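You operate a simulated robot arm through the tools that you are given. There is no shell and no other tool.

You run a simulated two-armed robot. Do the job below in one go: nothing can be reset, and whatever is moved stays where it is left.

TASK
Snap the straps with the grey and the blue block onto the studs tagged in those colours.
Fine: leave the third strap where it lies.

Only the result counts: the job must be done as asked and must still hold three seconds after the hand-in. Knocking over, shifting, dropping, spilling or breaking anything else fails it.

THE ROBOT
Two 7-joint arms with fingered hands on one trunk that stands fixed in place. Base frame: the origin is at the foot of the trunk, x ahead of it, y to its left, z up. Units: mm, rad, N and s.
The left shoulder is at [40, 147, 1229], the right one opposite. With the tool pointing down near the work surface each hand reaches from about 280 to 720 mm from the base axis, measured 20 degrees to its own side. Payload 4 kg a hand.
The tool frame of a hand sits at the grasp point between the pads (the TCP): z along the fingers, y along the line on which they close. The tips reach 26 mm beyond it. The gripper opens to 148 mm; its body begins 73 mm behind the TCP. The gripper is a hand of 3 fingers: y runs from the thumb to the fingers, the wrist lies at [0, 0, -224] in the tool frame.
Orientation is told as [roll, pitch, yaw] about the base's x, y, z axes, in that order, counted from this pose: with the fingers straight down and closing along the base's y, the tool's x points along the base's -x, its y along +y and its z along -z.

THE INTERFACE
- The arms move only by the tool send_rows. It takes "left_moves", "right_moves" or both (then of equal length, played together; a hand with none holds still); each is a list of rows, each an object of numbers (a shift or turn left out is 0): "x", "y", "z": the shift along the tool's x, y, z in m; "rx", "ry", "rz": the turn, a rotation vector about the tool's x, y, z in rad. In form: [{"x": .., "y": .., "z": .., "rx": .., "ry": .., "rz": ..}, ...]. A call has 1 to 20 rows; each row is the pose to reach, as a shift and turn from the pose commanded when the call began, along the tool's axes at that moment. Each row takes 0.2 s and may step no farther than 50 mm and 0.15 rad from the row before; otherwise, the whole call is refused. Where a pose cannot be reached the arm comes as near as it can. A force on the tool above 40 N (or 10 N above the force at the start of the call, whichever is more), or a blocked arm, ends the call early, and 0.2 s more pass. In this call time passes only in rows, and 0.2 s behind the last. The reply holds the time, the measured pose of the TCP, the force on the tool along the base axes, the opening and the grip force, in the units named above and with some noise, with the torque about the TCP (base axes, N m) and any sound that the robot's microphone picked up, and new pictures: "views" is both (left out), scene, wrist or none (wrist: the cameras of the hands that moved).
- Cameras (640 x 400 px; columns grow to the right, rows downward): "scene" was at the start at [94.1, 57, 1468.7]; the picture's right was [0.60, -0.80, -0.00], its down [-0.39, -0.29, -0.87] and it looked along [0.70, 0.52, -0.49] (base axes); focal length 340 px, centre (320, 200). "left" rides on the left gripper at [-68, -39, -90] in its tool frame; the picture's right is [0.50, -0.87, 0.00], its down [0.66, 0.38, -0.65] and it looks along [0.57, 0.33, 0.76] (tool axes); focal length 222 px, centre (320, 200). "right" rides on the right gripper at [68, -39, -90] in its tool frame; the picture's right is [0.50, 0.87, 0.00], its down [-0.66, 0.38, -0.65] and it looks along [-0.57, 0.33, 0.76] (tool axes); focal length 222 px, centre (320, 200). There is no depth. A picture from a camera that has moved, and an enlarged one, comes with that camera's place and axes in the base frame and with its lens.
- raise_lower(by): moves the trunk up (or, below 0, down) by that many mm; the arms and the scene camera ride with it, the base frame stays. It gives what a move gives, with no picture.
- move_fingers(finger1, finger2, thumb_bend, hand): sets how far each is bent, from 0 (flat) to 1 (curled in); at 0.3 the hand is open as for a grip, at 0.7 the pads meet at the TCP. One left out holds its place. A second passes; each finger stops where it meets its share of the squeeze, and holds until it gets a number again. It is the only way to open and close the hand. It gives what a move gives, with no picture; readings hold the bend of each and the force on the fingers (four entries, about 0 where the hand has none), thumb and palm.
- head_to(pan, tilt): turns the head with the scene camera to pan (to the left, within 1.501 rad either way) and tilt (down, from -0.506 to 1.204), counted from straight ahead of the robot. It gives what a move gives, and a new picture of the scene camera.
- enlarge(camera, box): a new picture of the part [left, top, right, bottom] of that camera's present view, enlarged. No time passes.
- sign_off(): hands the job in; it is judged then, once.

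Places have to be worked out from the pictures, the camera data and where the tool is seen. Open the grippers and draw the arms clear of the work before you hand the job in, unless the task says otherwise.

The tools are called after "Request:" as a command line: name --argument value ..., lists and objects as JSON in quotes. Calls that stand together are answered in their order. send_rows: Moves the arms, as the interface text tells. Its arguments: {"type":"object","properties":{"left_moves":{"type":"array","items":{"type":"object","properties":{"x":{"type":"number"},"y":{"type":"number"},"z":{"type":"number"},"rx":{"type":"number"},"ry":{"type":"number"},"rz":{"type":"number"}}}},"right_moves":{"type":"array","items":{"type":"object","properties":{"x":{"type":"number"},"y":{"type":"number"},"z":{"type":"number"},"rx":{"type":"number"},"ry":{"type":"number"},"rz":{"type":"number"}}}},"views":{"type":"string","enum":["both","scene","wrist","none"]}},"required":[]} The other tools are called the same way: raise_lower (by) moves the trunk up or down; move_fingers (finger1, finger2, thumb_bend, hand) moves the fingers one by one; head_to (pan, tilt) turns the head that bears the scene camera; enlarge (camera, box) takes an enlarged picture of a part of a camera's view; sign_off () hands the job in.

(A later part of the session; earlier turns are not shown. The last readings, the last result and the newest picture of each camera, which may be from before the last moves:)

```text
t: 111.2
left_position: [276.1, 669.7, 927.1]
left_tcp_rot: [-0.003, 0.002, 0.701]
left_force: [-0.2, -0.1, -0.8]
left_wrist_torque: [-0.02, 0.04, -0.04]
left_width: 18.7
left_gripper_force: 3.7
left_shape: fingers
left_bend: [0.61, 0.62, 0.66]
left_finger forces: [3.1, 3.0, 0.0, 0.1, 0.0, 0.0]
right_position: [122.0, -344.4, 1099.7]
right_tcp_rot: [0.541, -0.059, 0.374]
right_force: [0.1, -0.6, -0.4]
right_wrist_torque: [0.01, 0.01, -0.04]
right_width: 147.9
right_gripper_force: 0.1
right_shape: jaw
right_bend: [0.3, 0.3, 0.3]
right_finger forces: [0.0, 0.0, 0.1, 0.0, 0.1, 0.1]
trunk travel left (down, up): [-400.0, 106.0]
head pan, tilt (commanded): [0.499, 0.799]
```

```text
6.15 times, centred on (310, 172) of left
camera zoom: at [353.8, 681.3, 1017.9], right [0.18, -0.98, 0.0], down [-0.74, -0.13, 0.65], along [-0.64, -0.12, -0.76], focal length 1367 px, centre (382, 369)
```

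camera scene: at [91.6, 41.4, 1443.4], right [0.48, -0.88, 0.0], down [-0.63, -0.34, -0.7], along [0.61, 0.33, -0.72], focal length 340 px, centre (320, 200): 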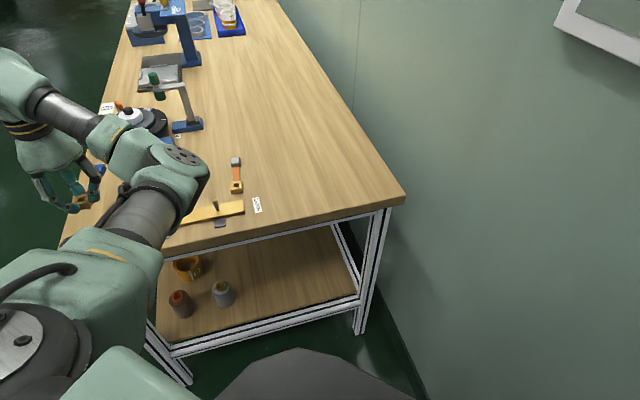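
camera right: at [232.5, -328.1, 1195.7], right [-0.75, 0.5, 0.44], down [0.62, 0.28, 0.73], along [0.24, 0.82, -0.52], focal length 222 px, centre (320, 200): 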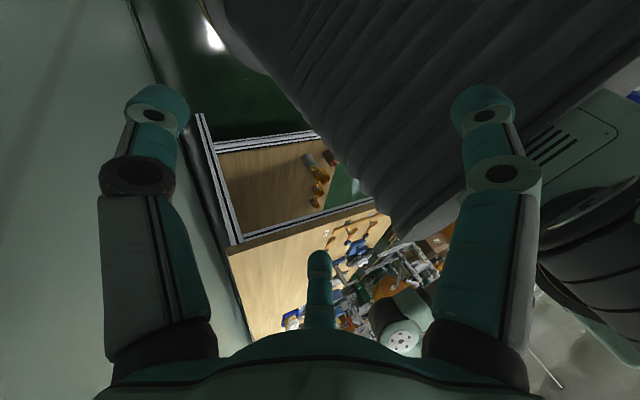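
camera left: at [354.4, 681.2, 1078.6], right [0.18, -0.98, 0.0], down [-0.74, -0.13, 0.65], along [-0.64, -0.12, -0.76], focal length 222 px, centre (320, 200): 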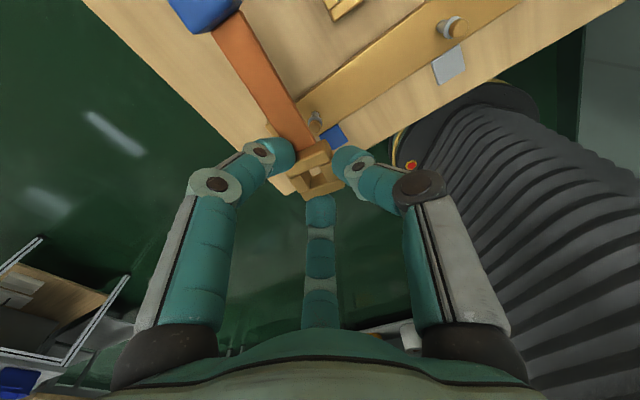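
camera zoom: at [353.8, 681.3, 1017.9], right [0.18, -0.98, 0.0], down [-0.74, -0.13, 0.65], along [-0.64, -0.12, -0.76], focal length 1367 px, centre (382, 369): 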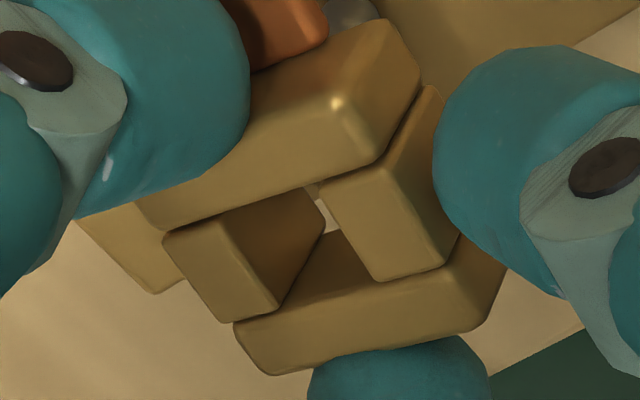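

The buckle still hangs on the stud head, held by the two fingers (3 N each) with their side low. Raising the hand a few millimetres should drag that side up and level it.

Request:
send_rows --left_moves '[{"z": -0.002}, {"z": -0.004}]' --views "none"

Request:
enlarge --camera "scene" --box '[80, 205, 112, 230]'

Request:
enlarge --camera "left" --box '[270, 140, 350, 205]'

```text
t: 111.8
left_position: [276.2, 667.2, 931.8]
left_tcp_rot: [-0.001, 0.001, 0.698]
left_force: [0.1, -0.4, 0.0]
left_wrist_torque: [0.0, 0.02, 0.01]
left_width: 18.5
left_gripper_force: 2.9
left_shape: fingers
left_bend: [0.61, 0.62, 0.66]
left_finger forces: [2.9, 3.2, 0.1, 0.0, 0.0, 0.1]
right_position: [122.1, -344.2, 1098.3]
right_tcp_rot: [0.539, -0.057, 0.373]
right_force: [0.5, 0.5, -0.1]
right_wrist_torque: [-0.02, -0.03, 0.02]
right_width: 148.2
right_gripper_force: 0.1
right_shape: jaw
right_bend: [0.3, 0.3, 0.3]
right_finger forces: [0.0, 0.0, 0.0, 0.1, 0.0, 0.0]
trunk travel left (down, up): [-400.0, 106.0]
head pan, tilt (commanded): [0.499, 0.799]
```

```text
16.00 times, centred on (96, 218) of scene
camera zoom: at [92.0, 41.2, 1443.4], right [0.48, -0.88, 0.0], down [-0.63, -0.34, -0.7], along [0.61, 0.33, -0.72], focal length 5440 px, centre (3904, -80)
```

zoom: 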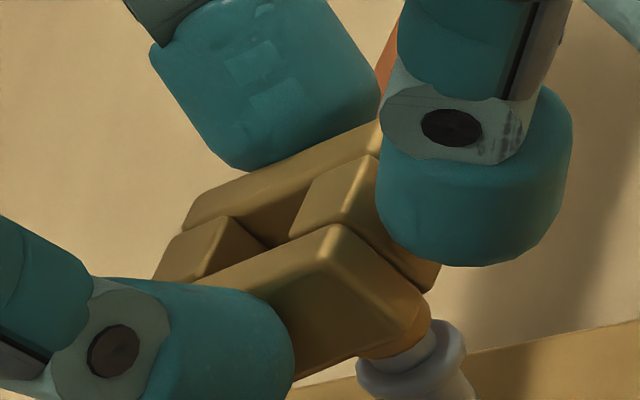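

```text
6.15 times, centred on (310, 172) of left
camera zoom: at [353.7, 681.3, 1021.9], right [0.18, -0.98, 0.0], down [-0.74, -0.13, 0.65], along [-0.64, -0.12, -0.76], focal length 1367 px, centre (382, 369)
```

zoom: 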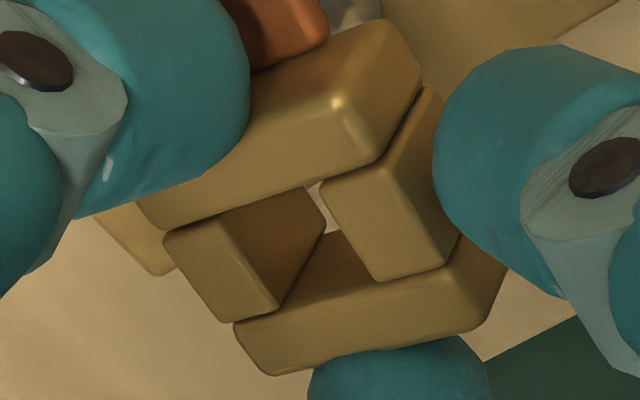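

The buckle simply came up with the fingers. To do this properly I take it back to the free table area, lay it flat and grip it deeper and centred, which should not roll.

Request:
send_rows --left_moves '[{"z": -0.02}, {"z": -0.045}, {"z": -0.055}, {"x": -0.0067, "y": -0.0099, "z": -0.055, "rz": 0.1321}, {"x": -0.0135, "y": -0.0198, "z": -0.055, "rz": 0.2643}, {"x": -0.0202, "y": -0.0297, "z": -0.055, "rz": 0.3964}, {"x": -0.027, "y": -0.0396, "z": -0.055, "rz": 0.5286}, {"x": -0.0337, "y": -0.0495, "z": -0.055, "rz": 0.6607}, {"x": -0.0405, "y": -0.0594, "z": -0.055, "rz": 0.7929}, {"x": -0.0472, "y": -0.0694, "z": -0.055, "rz": 0.925}, {"x": -0.0539, "y": -0.0793, "z": -0.055, "rz": 1.0571}, {"x": -0.0607, "y": -0.0892, "z": -0.055, "rz": 1.1893}, {"x": -0.0674, "y": -0.0991, "z": -0.055, "rz": 1.3214}, {"x": -0.0742, "y": -0.109, "z": -0.055, "rz": 1.4536}, {"x": -0.0809, "y": -0.1189, "z": -0.055, "rz": 1.5857}, {"x": -0.0877, "y": -0.1288, "z": -0.055, "rz": 1.7179}, {"x": -0.0944, "y": -0.1387, "z": -0.055, "rz": 1.85}]' --views "wrist"

Request:
enlarge --camera "left" --box '[160, 0, 440, 240]'

```text
t: 115.4
left_position: [439.5, 621.7, 987.0]
left_tcp_rot: [-0.001, -0.002, -1.154]
left_force: [0.7, -0.4, -1.1]
left_wrist_torque: [0.03, 0.0, 0.0]
left_width: 18.4
left_gripper_force: 3.3
left_shape: fingers
left_bend: [0.61, 0.62, 0.66]
left_finger forces: [2.8, 3.1, 0.0, 0.1, 0.0, 0.1]
right_position: [122.0, -344.7, 1098.1]
right_tcp_rot: [0.542, -0.058, 0.373]
right_force: [-0.5, 0.1, -0.8]
right_wrist_torque: [-0.01, -0.01, 0.02]
right_width: 148.2
right_gripper_force: 0.1
right_shape: jaw
right_bend: [0.3, 0.3, 0.3]
right_finger forces: [0.1, 0.0, 0.0, 0.0, 0.0, 0.0]
trunk travel left (down, up): [-400.0, 106.0]
head pan, tilt (commanded): [0.499, 0.799]
camera left: at [431.1, 544.3, 1077.3], right [-0.99, 0.11, 0.0], down [0.08, 0.75, 0.65], along [0.07, 0.65, -0.76], focal length 222 px, centre (320, 200)
```

left: 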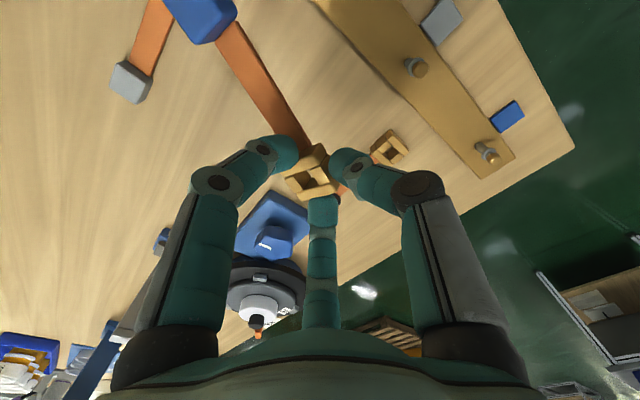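

```text
1.67 times, centred on (300, 120) of left
camera zoom: at [431.1, 544.3, 1077.3], right [-0.99, 0.11, 0.0], down [0.08, 0.75, 0.65], along [0.07, 0.65, -0.76], focal length 370 px, centre (353, 333)
```

zoom: 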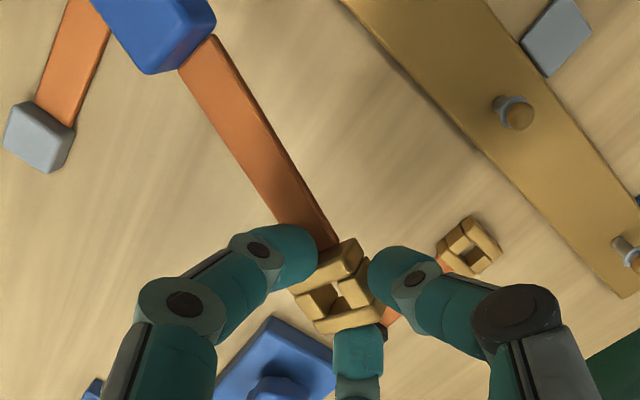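

It held all the way. I lower to just above the table and then let the strap settle flat.

Request:
send_rows --left_moves '[{"z": 0.025}, {"z": 0.05}, {"z": 0.072}, {"z": 0.085}, {"z": 0.091}, {"z": 0.094}]' --views "none"

Request:
move_fingers --hand "left" --finger1 0.56 --finger2 0.56 --thumb_bend 0.57

Request:
enlarge --camera "left" --box '[220, 110, 420, 235]'

```text
t: 116.8
left_position: [439.0, 621.9, 891.9]
left_tcp_rot: [0.001, -0.003, -1.15]
left_force: [-0.2, 0.2, -0.5]
left_wrist_torque: [-0.01, -0.03, -0.04]
left_width: 17.5
left_gripper_force: 3.1
left_shape: fingers
left_bend: [0.61, 0.62, 0.66]
left_finger forces: [3.1, 3.4, 0.0, 0.0, 0.0, 0.2]
right_position: [121.9, -344.2, 1098.0]
right_tcp_rot: [0.539, -0.057, 0.374]
right_force: [-0.2, -0.5, 0.2]
right_wrist_torque: [-0.02, -0.01, 0.0]
right_width: 147.8
right_gripper_force: 0.0
right_shape: jaw
right_bend: [0.3, 0.3, 0.3]
right_finger forces: [0.0, 0.0, 0.1, 0.0, 0.1, 0.0]
trunk travel left (down, up): [-400.0, 106.0]
head pan, tilt (commanded): [0.499, 0.799]
```

```text
t: 117.8
left_position: [438.4, 622.0, 892.3]
left_tcp_rot: [-0.003, -0.003, -1.15]
left_force: [0.7, 0.2, -0.2]
left_wrist_torque: [0.02, 0.03, 0.04]
left_width: 42.3
left_gripper_force: 0.1
left_shape: fingers
left_bend: [0.56, 0.56, 0.56]
left_finger forces: [0.0, 0.0, 0.0, 0.1, 0.0, 0.0]
right_position: [123.0, -344.5, 1098.4]
right_tcp_rot: [0.538, -0.057, 0.373]
right_force: [-0.1, 0.4, 0.3]
right_wrist_torque: [-0.03, 0.02, -0.01]
right_width: 148.1
right_gripper_force: 0.1
right_shape: jaw
right_bend: [0.3, 0.3, 0.3]
right_finger forces: [0.0, 0.1, 0.0, 0.0, 0.0, 0.0]
trunk travel left (down, up): [-400.0, 106.0]
head pan, tilt (commanded): [0.499, 0.799]
```

```text
3.20 times, centred on (320, 172) of left
camera zoom: at [430.3, 544.1, 983.1], right [-0.99, 0.1, 0.0], down [0.08, 0.75, 0.65], along [0.07, 0.65, -0.76], focal length 711 px, centre (320, 288)
```

zoom: 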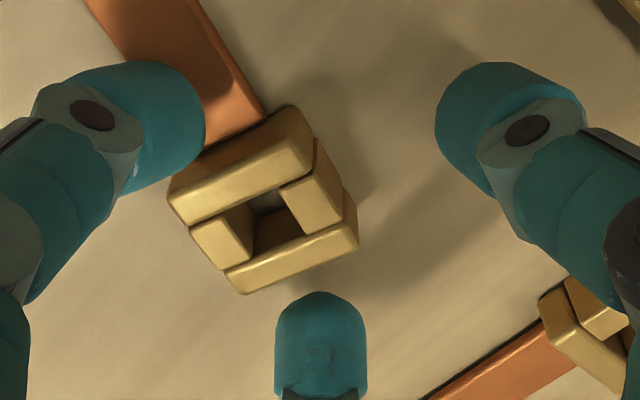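

The strap lies flat again. I raise a little, re-centre over the buckle and take an accurate look.

Request:
send_rows --left_moves '[{"z": -0.01}, {"z": -0.025}, {"x": -0.0015, "y": 0.006, "z": -0.04}, {"x": -0.0015, "y": 0.0115, "z": -0.055}]' --views "none"

Request:
enlarge --camera "left" --box '[264, 100, 376, 170]'

```text
t: 118.8
left_position: [447.6, 625.3, 947.9]
left_tcp_rot: [-0.001, 0.0, -1.151]
left_force: [-0.3, 0.2, -0.7]
left_wrist_torque: [0.01, 0.0, 0.01]
left_width: 41.8
left_gripper_force: 0.1
left_shape: fingers
left_bend: [0.56, 0.56, 0.56]
left_finger forces: [0.0, 0.0, 0.0, 0.0, 0.1, 0.0]
right_position: [121.0, -344.7, 1098.1]
right_tcp_rot: [0.541, -0.058, 0.373]
right_force: [0.0, -0.4, -0.6]
right_wrist_torque: [0.02, 0.01, -0.03]
right_width: 147.9
right_gripper_force: 0.0
right_shape: jaw
right_bend: [0.3, 0.3, 0.3]
right_finger forces: [0.0, 0.1, 0.1, 0.0, 0.1, 0.0]
trunk travel left (down, up): [-400.0, 106.0]
head pan, tilt (commanded): [0.499, 0.799]
```

```text
5.71 times, centred on (320, 135) of left
camera zoom: at [441.4, 547.3, 1038.2], right [-0.99, 0.1, 0.0], down [0.08, 0.75, 0.65], along [0.07, 0.65, -0.76], focal length 1269 px, centre (320, 571)
```

zoom: 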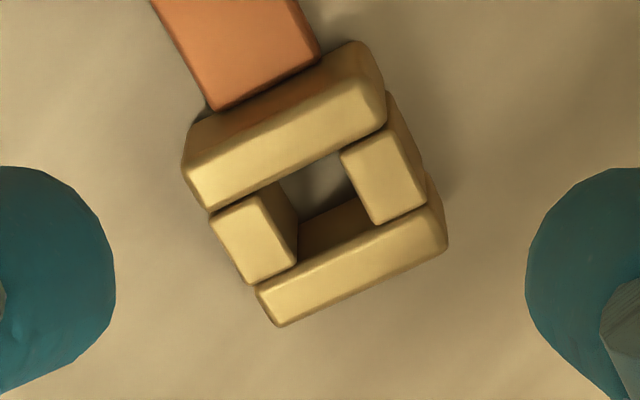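

The buckle is centred within about 1 mm and turned 2°. I preset the fingers a bit tighter and descend for a deep grip at z of about 884.

Request:
move_fingers --hand "left" --finger1 0.565 --finger2 0.565 --thumb_bend 0.58

Request:
send_rows --left_moves '[{"x": 0.0008, "y": 0.0007, "z": 0.015, "rz": 0.04}, {"x": 0.0008, "y": 0.0007, "z": 0.03, "rz": 0.04}, {"x": 0.0008, "y": 0.0007, "z": 0.045, "rz": 0.04}, {"x": 0.0008, "y": 0.0007, "z": 0.055, "rz": 0.04}, {"x": 0.0008, "y": 0.0007, "z": 0.06, "rz": 0.04}, {"x": 0.0008, "y": 0.0007, "z": 0.063, "rz": 0.04}]' --views "none"

Request:
enlarge --camera "left" --box '[220, 110, 420, 235]'

```text
t: 119.8
left_position: [449.2, 626.4, 947.2]
left_tcp_rot: [-0.002, 0.0, -1.151]
left_force: [-0.2, 0.4, -0.4]
left_wrist_torque: [0.0, 0.03, -0.01]
left_width: 40.6
left_gripper_force: 0.0
left_shape: fingers
left_bend: [0.56, 0.56, 0.57]
left_finger forces: [0.0, 0.0, 0.0, 0.0, 0.1, 0.0]
right_position: [122.4, -345.4, 1098.2]
right_tcp_rot: [0.54, -0.059, 0.374]
right_force: [0.0, 0.3, 0.1]
right_wrist_torque: [-0.01, -0.01, 0.01]
right_width: 147.9
right_gripper_force: 0.1
right_shape: jaw
right_bend: [0.3, 0.3, 0.3]
right_finger forces: [0.0, 0.0, 0.0, 0.0, 0.0, 0.0]
trunk travel left (down, up): [-400.0, 106.0]
head pan, tilt (commanded): [0.499, 0.799]
```

```text
t: 121.2
left_position: [449.5, 626.2, 883.5]
left_tcp_rot: [-0.002, -0.001, -1.19]
left_force: [-0.4, 0.4, 0.0]
left_wrist_torque: [0.02, -0.01, 0.02]
left_width: 40.5
left_gripper_force: 0.5
left_shape: fingers
left_bend: [0.56, 0.56, 0.57]
left_finger forces: [0.0, 0.8, 0.0, 0.1, 0.0, 0.0]
right_position: [121.1, -346.1, 1098.7]
right_tcp_rot: [0.537, -0.057, 0.374]
right_force: [-0.1, 0.2, 0.7]
right_wrist_torque: [0.01, -0.03, -0.03]
right_width: 148.0
right_gripper_force: 0.0
right_shape: jaw
right_bend: [0.3, 0.3, 0.3]
right_finger forces: [0.0, 0.0, 0.0, 0.0, 0.0, 0.1]
trunk travel left (down, up): [-400.0, 106.0]
head pan, tilt (commanded): [0.499, 0.799]
```

```text
3.20 times, centred on (320, 172) of left
camera zoom: at [438.9, 548.9, 974.9], right [-0.99, 0.14, 0.0], down [0.11, 0.75, 0.65], along [0.09, 0.65, -0.76], focal length 711 px, centre (320, 288)
```

zoom: 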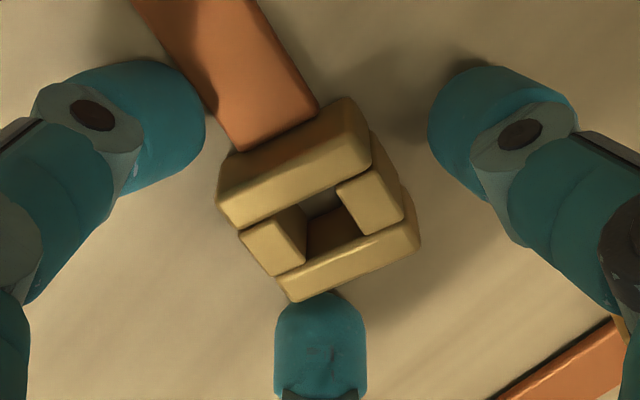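

Good position, no contact. I close in stages with even commands.

Request:
move_fingers --hand "left" --finger1 0.6 --finger2 0.6 --thumb_bend 0.63

Request:
move_fingers --hand "left" --finger1 0.7 --finger2 0.7 --thumb_bend 0.69

Request:
enlarge --camera "left" --box '[220, 110, 420, 235]'

```text
t: 122.2
left_position: [449.5, 626.9, 883.8]
left_tcp_rot: [0.0, -0.002, -1.191]
left_force: [-0.9, 0.7, -0.1]
left_wrist_torque: [0.01, 0.0, 0.02]
left_width: 27.9
left_gripper_force: 0.6
left_shape: fingers
left_bend: [0.59, 0.59, 0.62]
left_finger forces: [0.7, 0.3, 0.1, 0.0, 0.9, 0.0]
right_position: [121.2, -345.0, 1098.1]
right_tcp_rot: [0.54, -0.057, 0.374]
right_force: [1.1, 0.0, -0.4]
right_wrist_torque: [0.03, 0.04, 0.03]
right_width: 147.9
right_gripper_force: 0.1
right_shape: jaw
right_bend: [0.3, 0.3, 0.3]
right_finger forces: [0.0, 0.0, 0.0, 0.0, 0.1, 0.0]
trunk travel left (down, up): [-400.0, 106.0]
head pan, tilt (commanded): [0.499, 0.799]
```

```text
t: 123.2
left_position: [450.0, 626.7, 884.0]
left_tcp_rot: [0.001, -0.002, -1.19]
left_force: [0.7, -0.5, 1.3]
left_wrist_torque: [-0.04, -0.11, 0.06]
left_width: 22.9
left_gripper_force: 11.4
left_shape: fingers
left_bend: [0.6, 0.61, 0.65]
left_finger forces: [9.0, 6.6, 0.1, 0.1, 7.2, 0.1]
right_position: [123.4, -343.7, 1098.2]
right_tcp_rot: [0.537, -0.057, 0.373]
right_force: [0.1, 0.2, 0.0]
right_wrist_torque: [-0.02, 0.02, -0.03]
right_width: 148.4
right_gripper_force: 0.0
right_shape: jaw
right_bend: [0.3, 0.3, 0.3]
right_finger forces: [0.1, 0.1, 0.0, 0.0, 0.0, 0.1]
trunk travel left (down, up): [-400.0, 106.0]
head pan, tilt (commanded): [0.499, 0.799]
```

```text
3.20 times, centred on (320, 172) of left
camera zoom: at [438.9, 548.9, 975.0], right [-0.99, 0.14, 0.0], down [0.11, 0.75, 0.65], along [0.09, 0.65, -0.76], focal length 711 px, centre (320, 288)
```

zoom: 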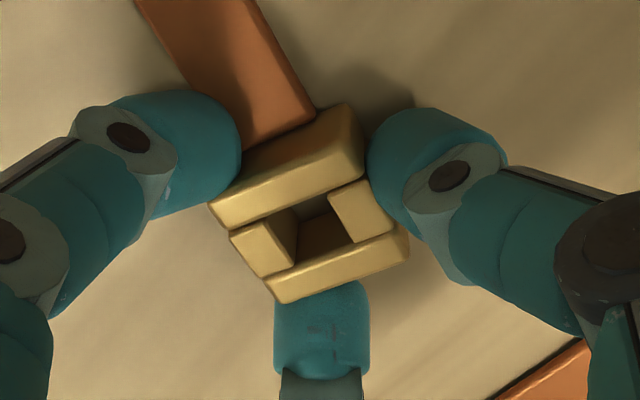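

A level, even grip. I increase it only slightly and check that it stays level.

Request:
move_fingers --hand "left" --finger1 0.75 --finger2 0.75 --thumb_bend 0.71

Request:
enlarge --camera "left" --box '[220, 110, 420, 235]'

```text
t: 124.2
left_position: [449.5, 626.8, 884.8]
left_tcp_rot: [0.001, -0.002, -1.189]
left_force: [0.2, 0.9, 1.8]
left_wrist_torque: [-0.04, -0.03, 0.03]
left_width: 22.8
left_gripper_force: 14.1
left_shape: fingers
left_bend: [0.6, 0.61, 0.66]
left_finger forces: [10.2, 7.6, 0.1, 0.0, 9.2, 0.0]
right_position: [121.4, -345.1, 1097.7]
right_tcp_rot: [0.541, -0.057, 0.374]
right_force: [0.4, -0.2, 0.4]
right_wrist_torque: [0.0, 0.04, -0.01]
right_width: 148.0
right_gripper_force: 0.0
right_shape: jaw
right_bend: [0.3, 0.3, 0.3]
right_finger forces: [0.0, 0.0, 0.1, 0.1, 0.1, 0.1]
trunk travel left (down, up): [-400.0, 106.0]
head pan, tilt (commanded): [0.499, 0.799]
```

```text
3.20 times, centred on (320, 172) of left
camera zoom: at [438.8, 548.9, 975.0], right [-0.99, 0.14, 0.0], down [0.11, 0.75, 0.65], along [0.09, 0.65, -0.76], focal length 711 px, centre (320, 288)
```

zoom: 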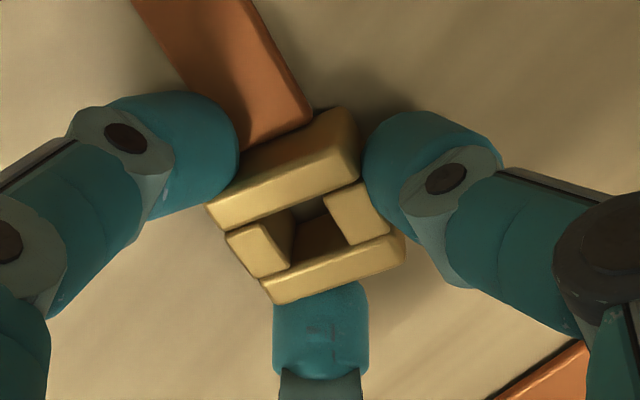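

Still level at 8–10 N. One more small step.

Request:
move_fingers --hand "left" --finger1 0.8 --finger2 0.8 --thumb_bend 0.73

Request:
enlarge --camera "left" --box '[220, 110, 420, 235]'

```text
t: 125.2
left_position: [449.6, 626.0, 884.3]
left_tcp_rot: [0.0, -0.002, -1.189]
left_force: [-0.5, 0.3, 2.6]
left_wrist_torque: [-0.08, -0.04, 0.03]
left_width: 22.4
left_gripper_force: 14.3
left_shape: fingers
left_bend: [0.6, 0.61, 0.67]
left_finger forces: [10.9, 7.7, 0.0, 0.0, 10.6, 0.0]
right_position: [122.8, -345.4, 1099.5]
right_tcp_rot: [0.541, -0.056, 0.375]
right_force: [0.3, -0.3, 0.1]
right_wrist_torque: [-0.01, 0.0, 0.02]
right_width: 148.0
right_gripper_force: 0.1
right_shape: jaw
right_bend: [0.3, 0.3, 0.3]
right_finger forces: [0.0, 0.0, 0.1, 0.0, 0.0, 0.1]
trunk travel left (down, up): [-400.0, 106.0]
head pan, tilt (commanded): [0.499, 0.799]
```

```text
3.20 times, centred on (320, 172) of left
camera zoom: at [438.6, 548.9, 975.1], right [-0.99, 0.14, 0.0], down [0.11, 0.75, 0.65], along [0.09, 0.65, -0.76], focal length 711 px, centre (320, 288)
```

zoom: 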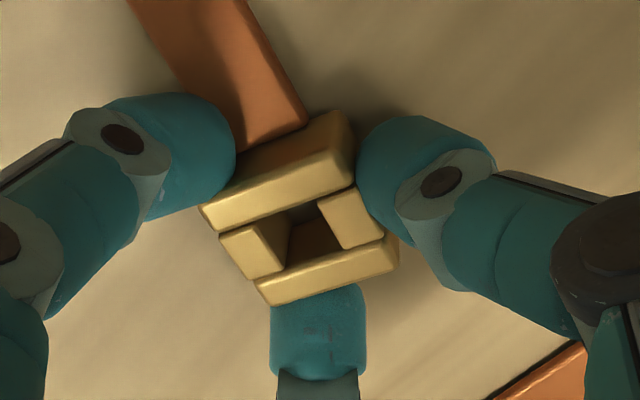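

Good: 10.9, 7.7 and 10.6 N, still level. I lift and check the hold.

Request:
send_rows --left_moves '[{"z": -0.005}, {"z": -0.012}, {"z": -0.022}, {"z": -0.035}, {"z": -0.05}, {"z": -0.068}, {"z": -0.086}, {"z": -0.104}]' --views "none"

Request:
enlarge --camera "left" --box '[276, 145, 340, 205]'

```text
t: 127.0
left_position: [450.6, 626.6, 987.9]
left_tcp_rot: [0.0, -0.003, -1.19]
left_force: [-0.4, -0.4, -0.5]
left_wrist_torque: [0.03, 0.01, -0.01]
left_width: 21.9
left_gripper_force: 14.3
left_shape: fingers
left_bend: [0.6, 0.61, 0.67]
left_finger forces: [10.5, 7.4, 0.1, 0.1, 10.4, 0.0]
right_position: [122.8, -345.0, 1097.4]
right_tcp_rot: [0.542, -0.059, 0.374]
right_force: [0.0, 0.6, -0.3]
right_wrist_torque: [0.0, 0.0, -0.01]
right_width: 148.3
right_gripper_force: 0.1
right_shape: jaw
right_bend: [0.3, 0.3, 0.3]
right_finger forces: [0.1, 0.1, 0.1, 0.1, 0.0, 0.0]
trunk travel left (down, up): [-400.0, 106.0]
head pan, tilt (commanded): [0.499, 0.799]
```

```text
6.67 times, centred on (308, 175) of left
camera zoom: at [438.8, 549.4, 1079.6], right [-0.99, 0.14, 0.0], down [0.11, 0.75, 0.65], along [0.09, 0.65, -0.76], focal length 1481 px, centre (400, 367)
```

zoom: 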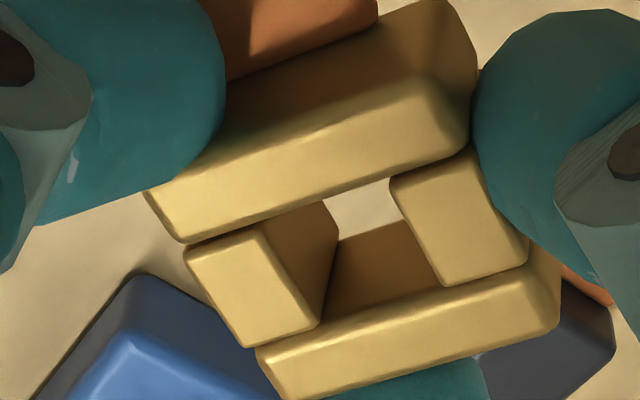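

Held firmly. Working from the previous successful insertion, I carry it to the stud again with yaw 0.7.

Request:
send_rows --left_moves '[{"x": 0.0072, "y": -0.0104, "rz": -0.135}, {"x": 0.0144, "y": -0.0207, "rz": -0.27}, {"x": 0.0216, "y": -0.0311, "rz": -0.405}, {"x": 0.0288, "y": -0.0415, "rz": -0.54}, {"x": 0.036, "y": -0.0518, "rz": -0.675}, {"x": 0.0432, "y": -0.0622, "rz": -0.81}, {"x": 0.0504, "y": -0.0726, "rz": -0.945}, {"x": 0.0576, "y": -0.0829, "rz": -1.08}, {"x": 0.0648, "y": -0.0933, "rz": -1.215}, {"x": 0.072, "y": -0.1037, "rz": -1.35}, {"x": 0.0792, "y": -0.114, "rz": -1.485}, {"x": 0.0864, "y": -0.1244, "rz": -1.62}, {"x": 0.0936, "y": -0.1347, "rz": -1.755}, {"x": 0.1008, "y": -0.1451, "rz": -1.89}]' --views "none"

Request:
enlarge --camera "left" --box '[276, 145, 340, 205]'

Request:
enlarge --camera "left" --box '[272, 95, 368, 155]'

```text
t: 130.0
left_position: [276.0, 667.5, 987.4]
left_tcp_rot: [-0.004, 0.004, 0.702]
left_force: [-0.4, 0.7, -0.1]
left_wrist_torque: [-0.03, 0.0, -0.01]
left_width: 21.8
left_gripper_force: 14.6
left_shape: fingers
left_bend: [0.6, 0.61, 0.67]
left_finger forces: [11.0, 7.4, 0.0, 0.0, 10.2, 0.0]
right_position: [121.8, -345.3, 1098.0]
right_tcp_rot: [0.538, -0.058, 0.375]
right_force: [0.2, 0.1, -0.1]
right_wrist_torque: [0.0, -0.01, -0.04]
right_width: 148.1
right_gripper_force: 0.1
right_shape: jaw
right_bend: [0.3, 0.3, 0.3]
right_finger forces: [0.1, 0.0, 0.1, 0.0, 0.0, 0.0]
trunk travel left (down, up): [-400.0, 106.0]
head pan, tilt (commanded): [0.499, 0.799]
```

```text
6.67 times, centred on (308, 175) of left
camera zoom: at [353.6, 680.5, 1078.5], right [0.18, -0.98, 0.0], down [-0.74, -0.13, 0.65], along [-0.64, -0.12, -0.76], focal length 1481 px, centre (400, 367)
```

zoom: 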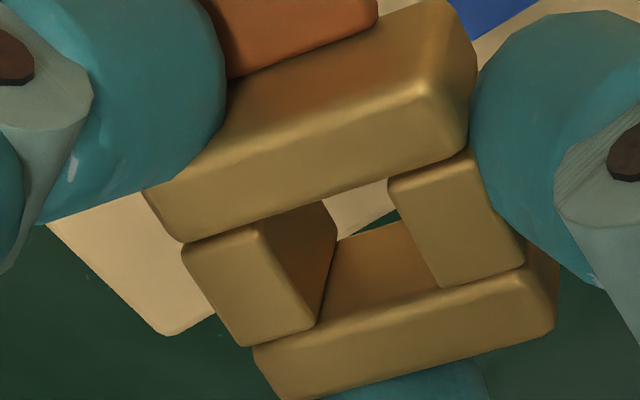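

```text
6.67 times, centred on (320, 125) of left
camera zoom: at [353.6, 680.5, 1078.5], right [0.18, -0.98, 0.0], down [-0.74, -0.13, 0.65], along [-0.64, -0.12, -0.76], focal length 1481 px, centre (320, 700)
```

zoom: 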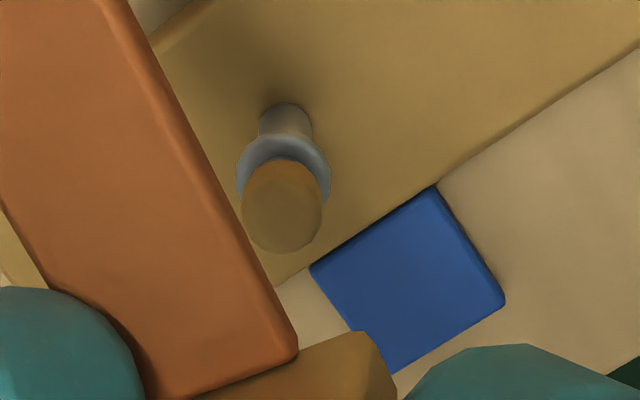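

The stud appears where it should. I correct by about 1 mm and lower to z of about 940 to compare with the earlier good alignment.

Request:
send_rows --left_moves '[{"x": -0.0008, "y": -0.0006, "z": 0.015}, {"x": -0.0008, "y": -0.0006, "z": 0.03}, {"x": -0.0008, "y": -0.0006, "z": 0.042}, {"x": -0.0008, "y": -0.0006, "z": 0.048}]' --views "none"

Request:
enlarge --camera "scene" --box '[80, 205, 112, 225]'

Request:
enlarge --camera "scene" --box '[86, 215, 118, 235]'

Request:
enlarge --camera "left" --box '[280, 120, 344, 205]'

```text
t: 131.0
left_position: [279.3, 666.2, 940.7]
left_tcp_rot: [0.0, 0.002, 0.701]
left_force: [0.0, 0.0, -0.1]
left_wrist_torque: [0.0, 0.06, 0.01]
left_width: 22.0
left_gripper_force: 14.5
left_shape: fingers
left_bend: [0.6, 0.61, 0.67]
left_finger forces: [11.0, 7.4, 0.0, 0.1, 10.2, 0.0]
right_position: [122.8, -345.3, 1098.0]
right_tcp_rot: [0.539, -0.057, 0.374]
right_force: [-1.6, 0.4, -0.5]
right_wrist_torque: [0.0, -0.01, 0.0]
right_width: 148.1
right_gripper_force: 0.0
right_shape: jaw
right_bend: [0.3, 0.3, 0.3]
right_finger forces: [0.0, 0.0, 0.1, 0.0, 0.1, 0.0]
trunk travel left (down, up): [-400.0, 106.0]
head pan, tilt (commanded): [0.499, 0.799]
```

```text
16.00 times, centred on (96, 215) of scene
camera zoom: at [91.9, 41.4, 1443.4], right [0.48, -0.88, 0.0], down [-0.63, -0.34, -0.7], along [0.61, 0.33, -0.72], focal length 5440 px, centre (3904, -40)
```

zoom: 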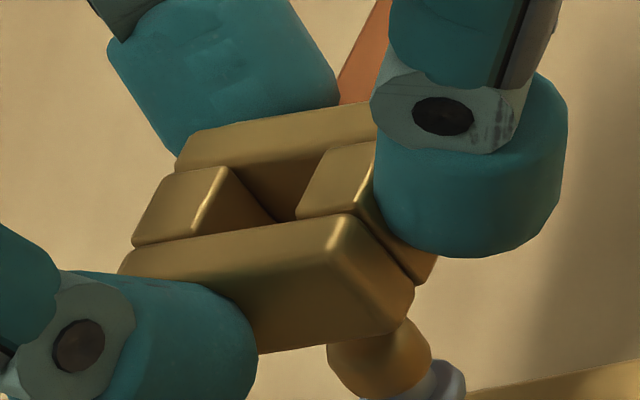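

```text
16.00 times, centred on (102, 225) of scene
camera zoom: at [91.9, 41.4, 1443.4], right [0.48, -0.88, 0.0], down [-0.63, -0.34, -0.7], along [0.61, 0.33, -0.72], focal length 5440 px, centre (3808, -200)
```

zoom: 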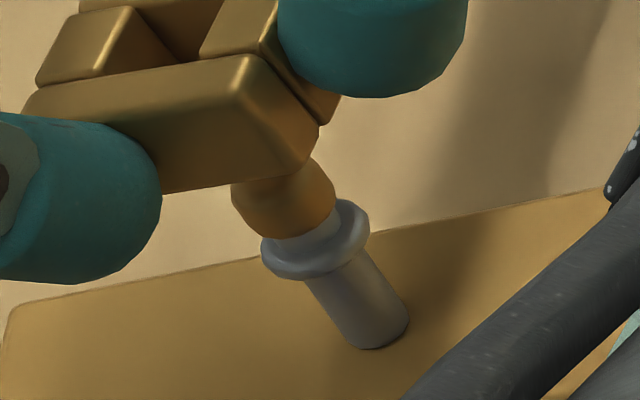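

```text
4.71 times, centred on (312, 162) of left
camera zoom: at [355.4, 679.8, 1030.3], right [0.18, -0.98, 0.0], down [-0.75, -0.13, 0.65], along [-0.64, -0.12, -0.76], focal length 1045 px, centre (358, 376)
```

zoom: 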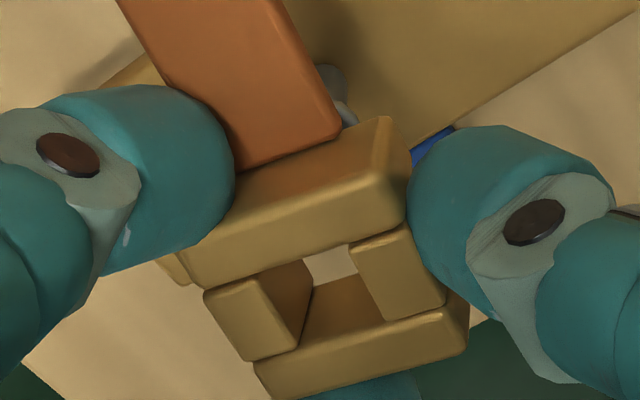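

Relative to the earlier successful alignment I am about (0.8, -1.0) mm off. I correct this and lower in small steps.

Request:
send_rows --left_moves '[{"y": 0.0013, "z": 0.002}, {"y": 0.0013, "z": 0.004}, {"y": 0.0013, "z": 0.006}, {"y": 0.0013, "z": 0.008}, {"y": 0.0013, "z": 0.0095}, {"y": 0.0013, "z": 0.011}]' --views "none"

Request:
enlarge --camera "left" --box '[276, 145, 340, 205]'

Request:
enlarge --camera "scene" --box '[82, 207, 114, 227]'

```text
t: 132.4
left_position: [278.4, 668.5, 927.6]
left_tcp_rot: [-0.002, 0.001, 0.7]
left_force: [-0.9, -0.6, -0.4]
left_wrist_torque: [-0.05, 0.03, 0.01]
left_width: 22.0
left_gripper_force: 14.7
left_shape: fingers
left_bend: [0.6, 0.61, 0.67]
left_finger forces: [11.1, 7.4, 0.0, 0.1, 10.2, 0.0]
right_position: [122.1, -345.4, 1098.9]
right_tcp_rot: [0.537, -0.058, 0.372]
right_force: [0.0, -0.6, 0.2]
right_wrist_torque: [-0.02, 0.01, 0.0]
right_width: 148.1
right_gripper_force: 0.0
right_shape: jaw
right_bend: [0.3, 0.3, 0.3]
right_finger forces: [0.1, 0.1, 0.0, 0.0, 0.1, 0.0]
trunk travel left (down, up): [-400.0, 106.0]
head pan, tilt (commanded): [0.499, 0.799]
```

```text
6.67 times, centred on (308, 175) of left
camera zoom: at [354.7, 681.1, 1019.5], right [0.17, -0.98, 0.0], down [-0.75, -0.13, 0.65], along [-0.64, -0.12, -0.76], focal length 1481 px, centre (400, 367)
```

zoom: 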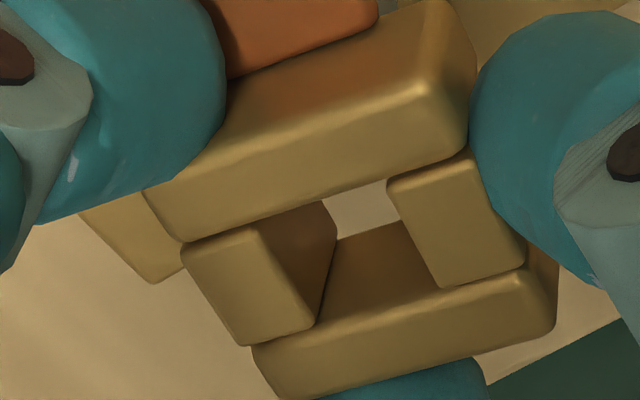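

```text
16.00 times, centred on (98, 217) of scene
camera zoom: at [92.0, 41.2, 1443.4], right [0.48, -0.88, 0.0], down [-0.63, -0.34, -0.7], along [0.61, 0.33, -0.72], focal length 5440 px, centre (3872, -72)
```

zoom: 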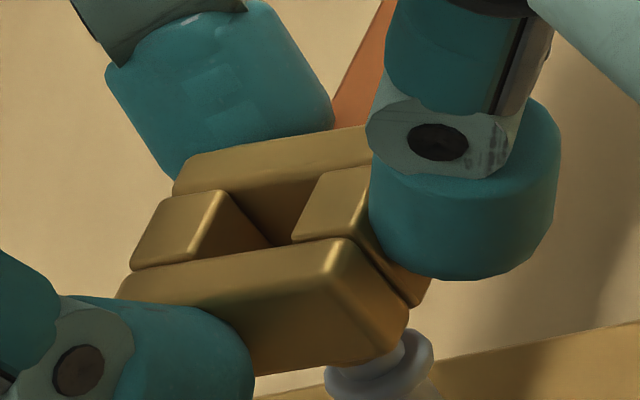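

No contact so far; I continue down in small steps.

Request:
send_rows --left_moves '[{"z": 0.0015}, {"z": 0.003}, {"z": 0.0045}, {"z": 0.006}]' --views "none"

Request:
enlarge --camera "left" --box '[276, 145, 340, 205]'

Request:
enlarge --camera "scene" --box '[82, 207, 114, 227]'

```text
t: 133.4
left_position: [277.8, 667.4, 922.0]
left_tcp_rot: [-0.003, 0.002, 0.7]
left_force: [-0.4, -0.3, -1.1]
left_wrist_torque: [-0.01, 0.01, 0.01]
left_width: 21.9
left_gripper_force: 14.1
left_shape: fingers
left_bend: [0.6, 0.61, 0.67]
left_finger forces: [11.1, 7.4, 0.0, 0.0, 10.2, 0.0]
right_position: [122.7, -345.1, 1098.4]
right_tcp_rot: [0.54, -0.057, 0.373]
right_force: [0.1, 0.6, -0.1]
right_wrist_torque: [0.02, 0.0, 0.02]
right_width: 147.9
right_gripper_force: 0.0
right_shape: jaw
right_bend: [0.3, 0.3, 0.3]
right_finger forces: [0.0, 0.0, 0.0, 0.0, 0.0, 0.1]
trunk travel left (down, up): [-400.0, 106.0]
head pan, tilt (commanded): [0.499, 0.799]
```

```text
6.67 times, centred on (308, 175) of left
camera zoom: at [354.9, 681.0, 1013.5], right [0.17, -0.98, 0.0], down [-0.75, -0.13, 0.65], along [-0.64, -0.12, -0.76], focal length 1481 px, centre (400, 367)
```

zoom: 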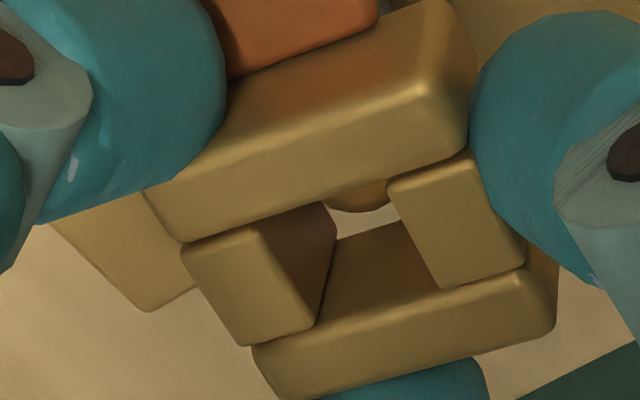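

```text
16.00 times, centred on (98, 217) of scene
camera zoom: at [92.0, 41.3, 1443.4], right [0.48, -0.88, 0.0], down [-0.63, -0.34, -0.7], along [0.61, 0.33, -0.72], focal length 5440 px, centre (3872, -72)
```

zoom: 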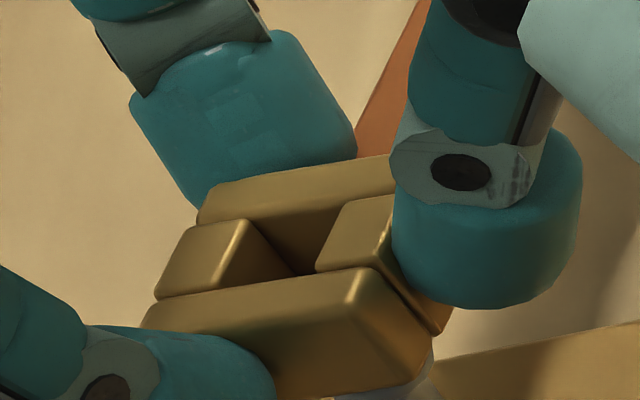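

The head is inside the hole again and centred, with no side force. I now push down in 1 mm steps toward the ring.

Request:
send_rows --left_moves '[{"z": 0.001}, {"z": 0.002}, {"z": 0.003}, {"z": 0.004}, {"z": 0.005}]' --views "none"

Request:
enlarge --camera "left" --box '[276, 145, 340, 205]'

Request:
enlarge --camera "scene" --box '[82, 207, 114, 227]'

```text
t: 134.6
left_position: [278.9, 668.4, 917.5]
left_tcp_rot: [-0.002, 0.002, 0.698]
left_force: [0.6, -0.8, 0.6]
left_wrist_torque: [-0.02, 0.02, 0.01]
left_width: 21.9
left_gripper_force: 14.6
left_shape: fingers
left_bend: [0.6, 0.61, 0.67]
left_finger forces: [11.1, 7.4, 0.0, 0.0, 10.2, 0.0]
right_position: [122.0, -345.3, 1098.6]
right_tcp_rot: [0.539, -0.059, 0.374]
right_force: [-0.6, -0.3, 0.2]
right_wrist_torque: [0.0, -0.03, 0.02]
right_width: 147.6
right_gripper_force: 0.0
right_shape: jaw
right_bend: [0.3, 0.3, 0.3]
right_finger forces: [0.0, 0.0, 0.0, 0.0, 0.0, 0.1]
trunk travel left (down, up): [-400.0, 106.0]
head pan, tilt (commanded): [0.499, 0.799]
```

```text
6.67 times, centred on (308, 175) of left
camera zoom: at [355.2, 680.9, 1008.5], right [0.17, -0.98, 0.0], down [-0.74, -0.13, 0.65], along [-0.64, -0.12, -0.76], focal length 1481 px, centre (400, 367)
```

zoom: 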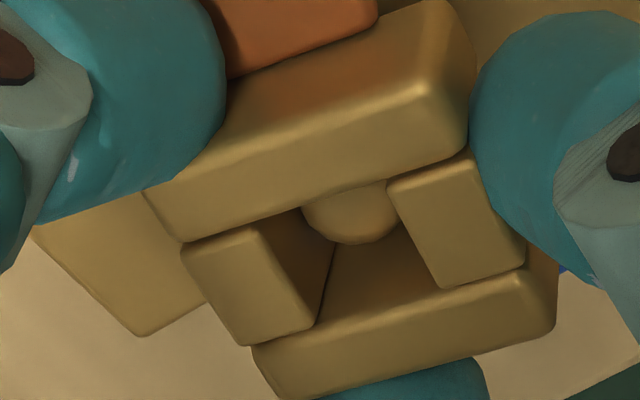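

```text
16.00 times, centred on (98, 217) of scene
camera zoom: at [92.0, 41.2, 1443.4], right [0.48, -0.88, 0.0], down [-0.63, -0.34, -0.7], along [0.61, 0.33, -0.72], focal length 5440 px, centre (3872, -72)
```

zoom: 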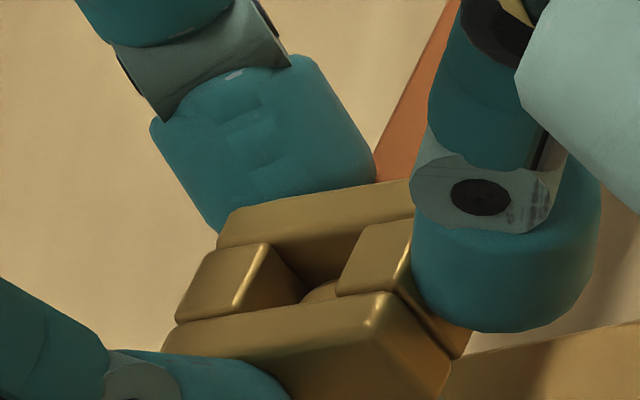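

Both cameras show the head well inside the hole and still no force. I keep pushing down.

Request:
send_rows --left_moves '[{"z": 0.001}, {"z": 0.002}, {"z": 0.003}, {"z": 0.004}, {"z": 0.005}]' --views "none"

Request:
enlarge --camera "left" --box '[276, 145, 340, 205]'

Request:
enlarge --camera "scene" --box '[82, 207, 114, 227]'

```text
t: 135.8
left_position: [278.0, 667.7, 914.2]
left_tcp_rot: [0.001, 0.0, 0.7]
left_force: [1.6, 1.1, 8.3]
left_wrist_torque: [0.15, 0.02, 0.0]
left_width: 22.0
left_gripper_force: 17.2
left_shape: fingers
left_bend: [0.6, 0.62, 0.67]
left_finger forces: [14.2, 8.3, 0.1, 0.1, 11.1, 0.0]
right_position: [120.5, -346.8, 1096.7]
right_tcp_rot: [0.542, -0.057, 0.373]
right_force: [0.1, 0.3, 0.7]
right_wrist_torque: [0.02, 0.01, 0.0]
right_width: 148.0
right_gripper_force: 0.0
right_shape: jaw
right_bend: [0.3, 0.3, 0.3]
right_finger forces: [0.0, 0.0, 0.0, 0.1, 0.0, 0.1]
trunk travel left (down, up): [-400.0, 106.0]
head pan, tilt (commanded): [0.499, 0.799]
```

```text
6.67 times, centred on (308, 175) of left
camera zoom: at [354.5, 680.5, 1005.1], right [0.18, -0.98, 0.0], down [-0.75, -0.13, 0.65], along [-0.64, -0.12, -0.76], focal length 1481 px, centre (400, 367)
```

zoom: 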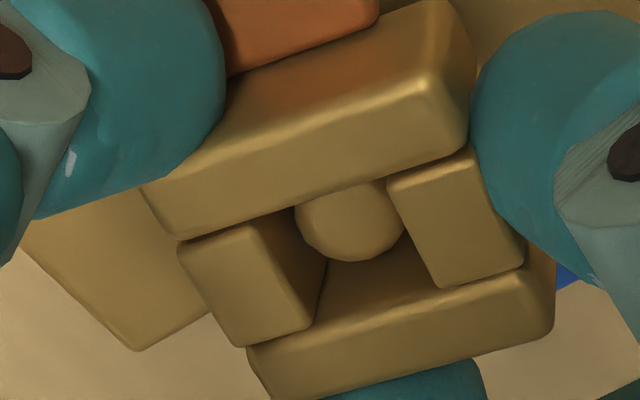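

```text
16.00 times, centred on (98, 217) of scene
camera zoom: at [91.6, 40.0, 1443.5], right [0.48, -0.88, 0.0], down [-0.63, -0.34, -0.7], along [0.61, 0.33, -0.72], focal length 5440 px, centre (3872, -72)
```

zoom: 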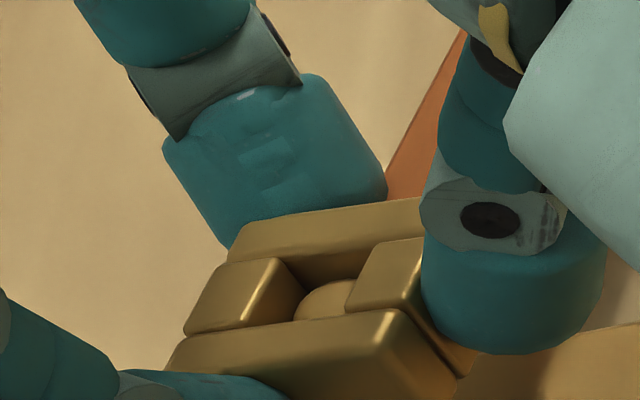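

Ring contact: 8 N. The buckle is level with the head inside, so I push on a few more millimetres.

Request:
send_rows --left_moves '[{"z": 0.0015}, {"z": 0.003}]' --views "none"

Request:
enlarge --camera "left" --box '[276, 145, 340, 205]'

Request:
enlarge --camera "scene" --box '[82, 207, 114, 227]'

```text
t: 136.4
left_position: [278.5, 667.3, 909.5]
left_tcp_rot: [-0.002, 0.001, 0.701]
left_force: [0.6, 0.3, -0.9]
left_wrist_torque: [0.0, 0.02, -0.04]
left_width: 21.9
left_gripper_force: 15.3
left_shape: fingers
left_bend: [0.6, 0.62, 0.67]
left_finger forces: [11.8, 8.1, 0.0, 0.0, 10.3, 0.0]
right_position: [121.4, -345.0, 1099.0]
right_tcp_rot: [0.541, -0.057, 0.373]
right_force: [1.3, -1.0, -0.1]
right_wrist_torque: [-0.01, 0.0, -0.02]
right_width: 148.0
right_gripper_force: 0.1
right_shape: jaw
right_bend: [0.3, 0.3, 0.3]
right_finger forces: [0.0, 0.0, 0.0, 0.0, 0.0, 0.0]
trunk travel left (down, up): [-400.0, 106.0]
head pan, tilt (commanded): [0.499, 0.799]
```

```text
6.67 times, centred on (308, 175) of left
camera zoom: at [354.5, 680.5, 1000.5], right [0.18, -0.98, 0.0], down [-0.74, -0.13, 0.65], along [-0.64, -0.12, -0.76], focal length 1481 px, centre (400, 367)
```

zoom: 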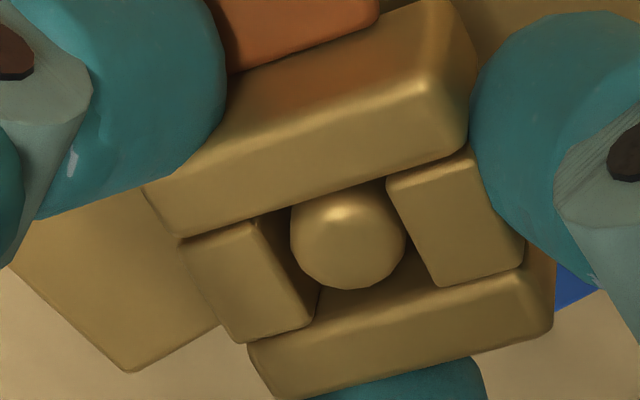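

```text
16.00 times, centred on (98, 217) of scene
camera zoom: at [91.8, 40.8, 1443.4], right [0.48, -0.88, 0.0], down [-0.63, -0.34, -0.7], along [0.61, 0.33, -0.72], focal length 5440 px, centre (3872, -72)
```

zoom: 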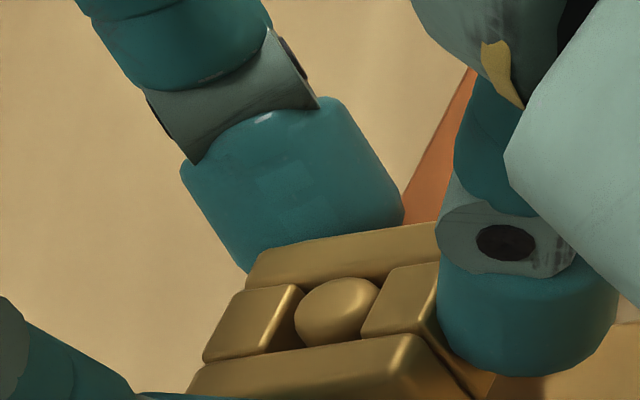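

It slid over the ring: the force dropped to zero and the head now stands proud of the buckle. I keep lowering to seat it fully, listening for the snap.

Request:
send_rows --left_moves '[{"z": 0.0015}, {"z": 0.003}, {"z": 0.0045}, {"z": 0.006}, {"z": 0.0075}]' --views "none"

Request:
enlarge --camera "left" --box '[276, 145, 340, 205]'

Request:
enlarge --camera "scene" --box '[82, 207, 122, 232]'

```text
t: 137.6
left_position: [277.9, 668.2, 901.6]
left_tcp_rot: [-0.002, 0.003, 0.698]
left_force: [-1.5, 0.3, -1.3]
left_wrist_torque: [-0.03, 0.03, 0.0]
left_width: 22.0
left_gripper_force: 14.5
left_shape: fingers
left_bend: [0.6, 0.62, 0.67]
left_finger forces: [12.0, 8.1, 0.1, 0.0, 10.4, 0.2]
right_position: [122.7, -344.9, 1098.1]
right_tcp_rot: [0.538, -0.057, 0.373]
right_force: [-0.2, -1.1, 0.3]
right_wrist_torque: [0.0, 0.01, 0.01]
right_width: 148.3
right_gripper_force: 0.0
right_shape: jaw
right_bend: [0.3, 0.3, 0.3]
right_finger forces: [0.0, 0.1, 0.0, 0.0, 0.1, 0.0]
trunk travel left (down, up): [-400.0, 106.0]
head pan, tilt (commanded): [0.499, 0.799]
```

```text
6.67 times, centred on (308, 175) of left
camera zoom: at [354.4, 681.0, 993.0], right [0.18, -0.98, 0.0], down [-0.74, -0.13, 0.65], along [-0.64, -0.12, -0.76], focal length 1481 px, centre (400, 367)
```

zoom: 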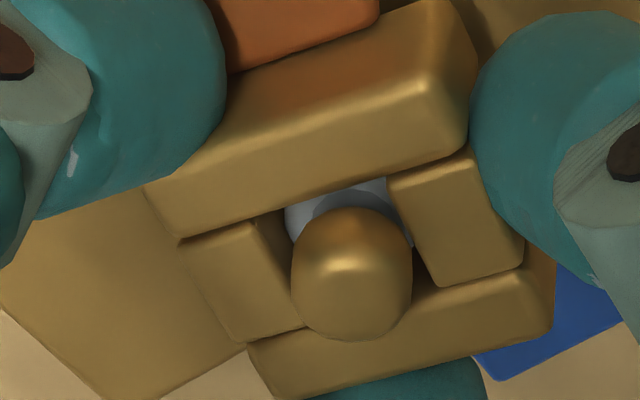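

```text
16.00 times, centred on (102, 220) of scene
camera zoom: at [91.9, 41.2, 1443.4], right [0.48, -0.88, 0.0], down [-0.63, -0.34, -0.7], along [0.61, 0.33, -0.72], focal length 5440 px, centre (3808, -112)
```

zoom: 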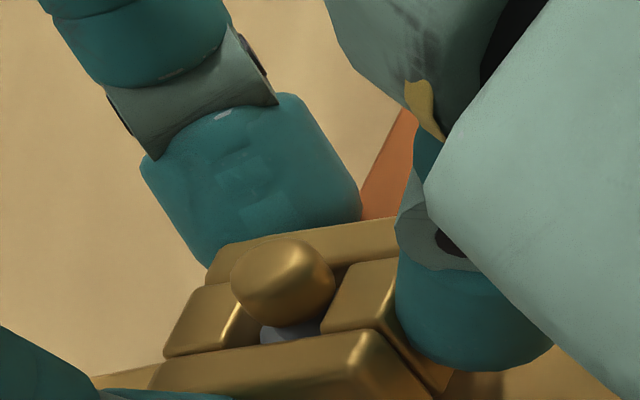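

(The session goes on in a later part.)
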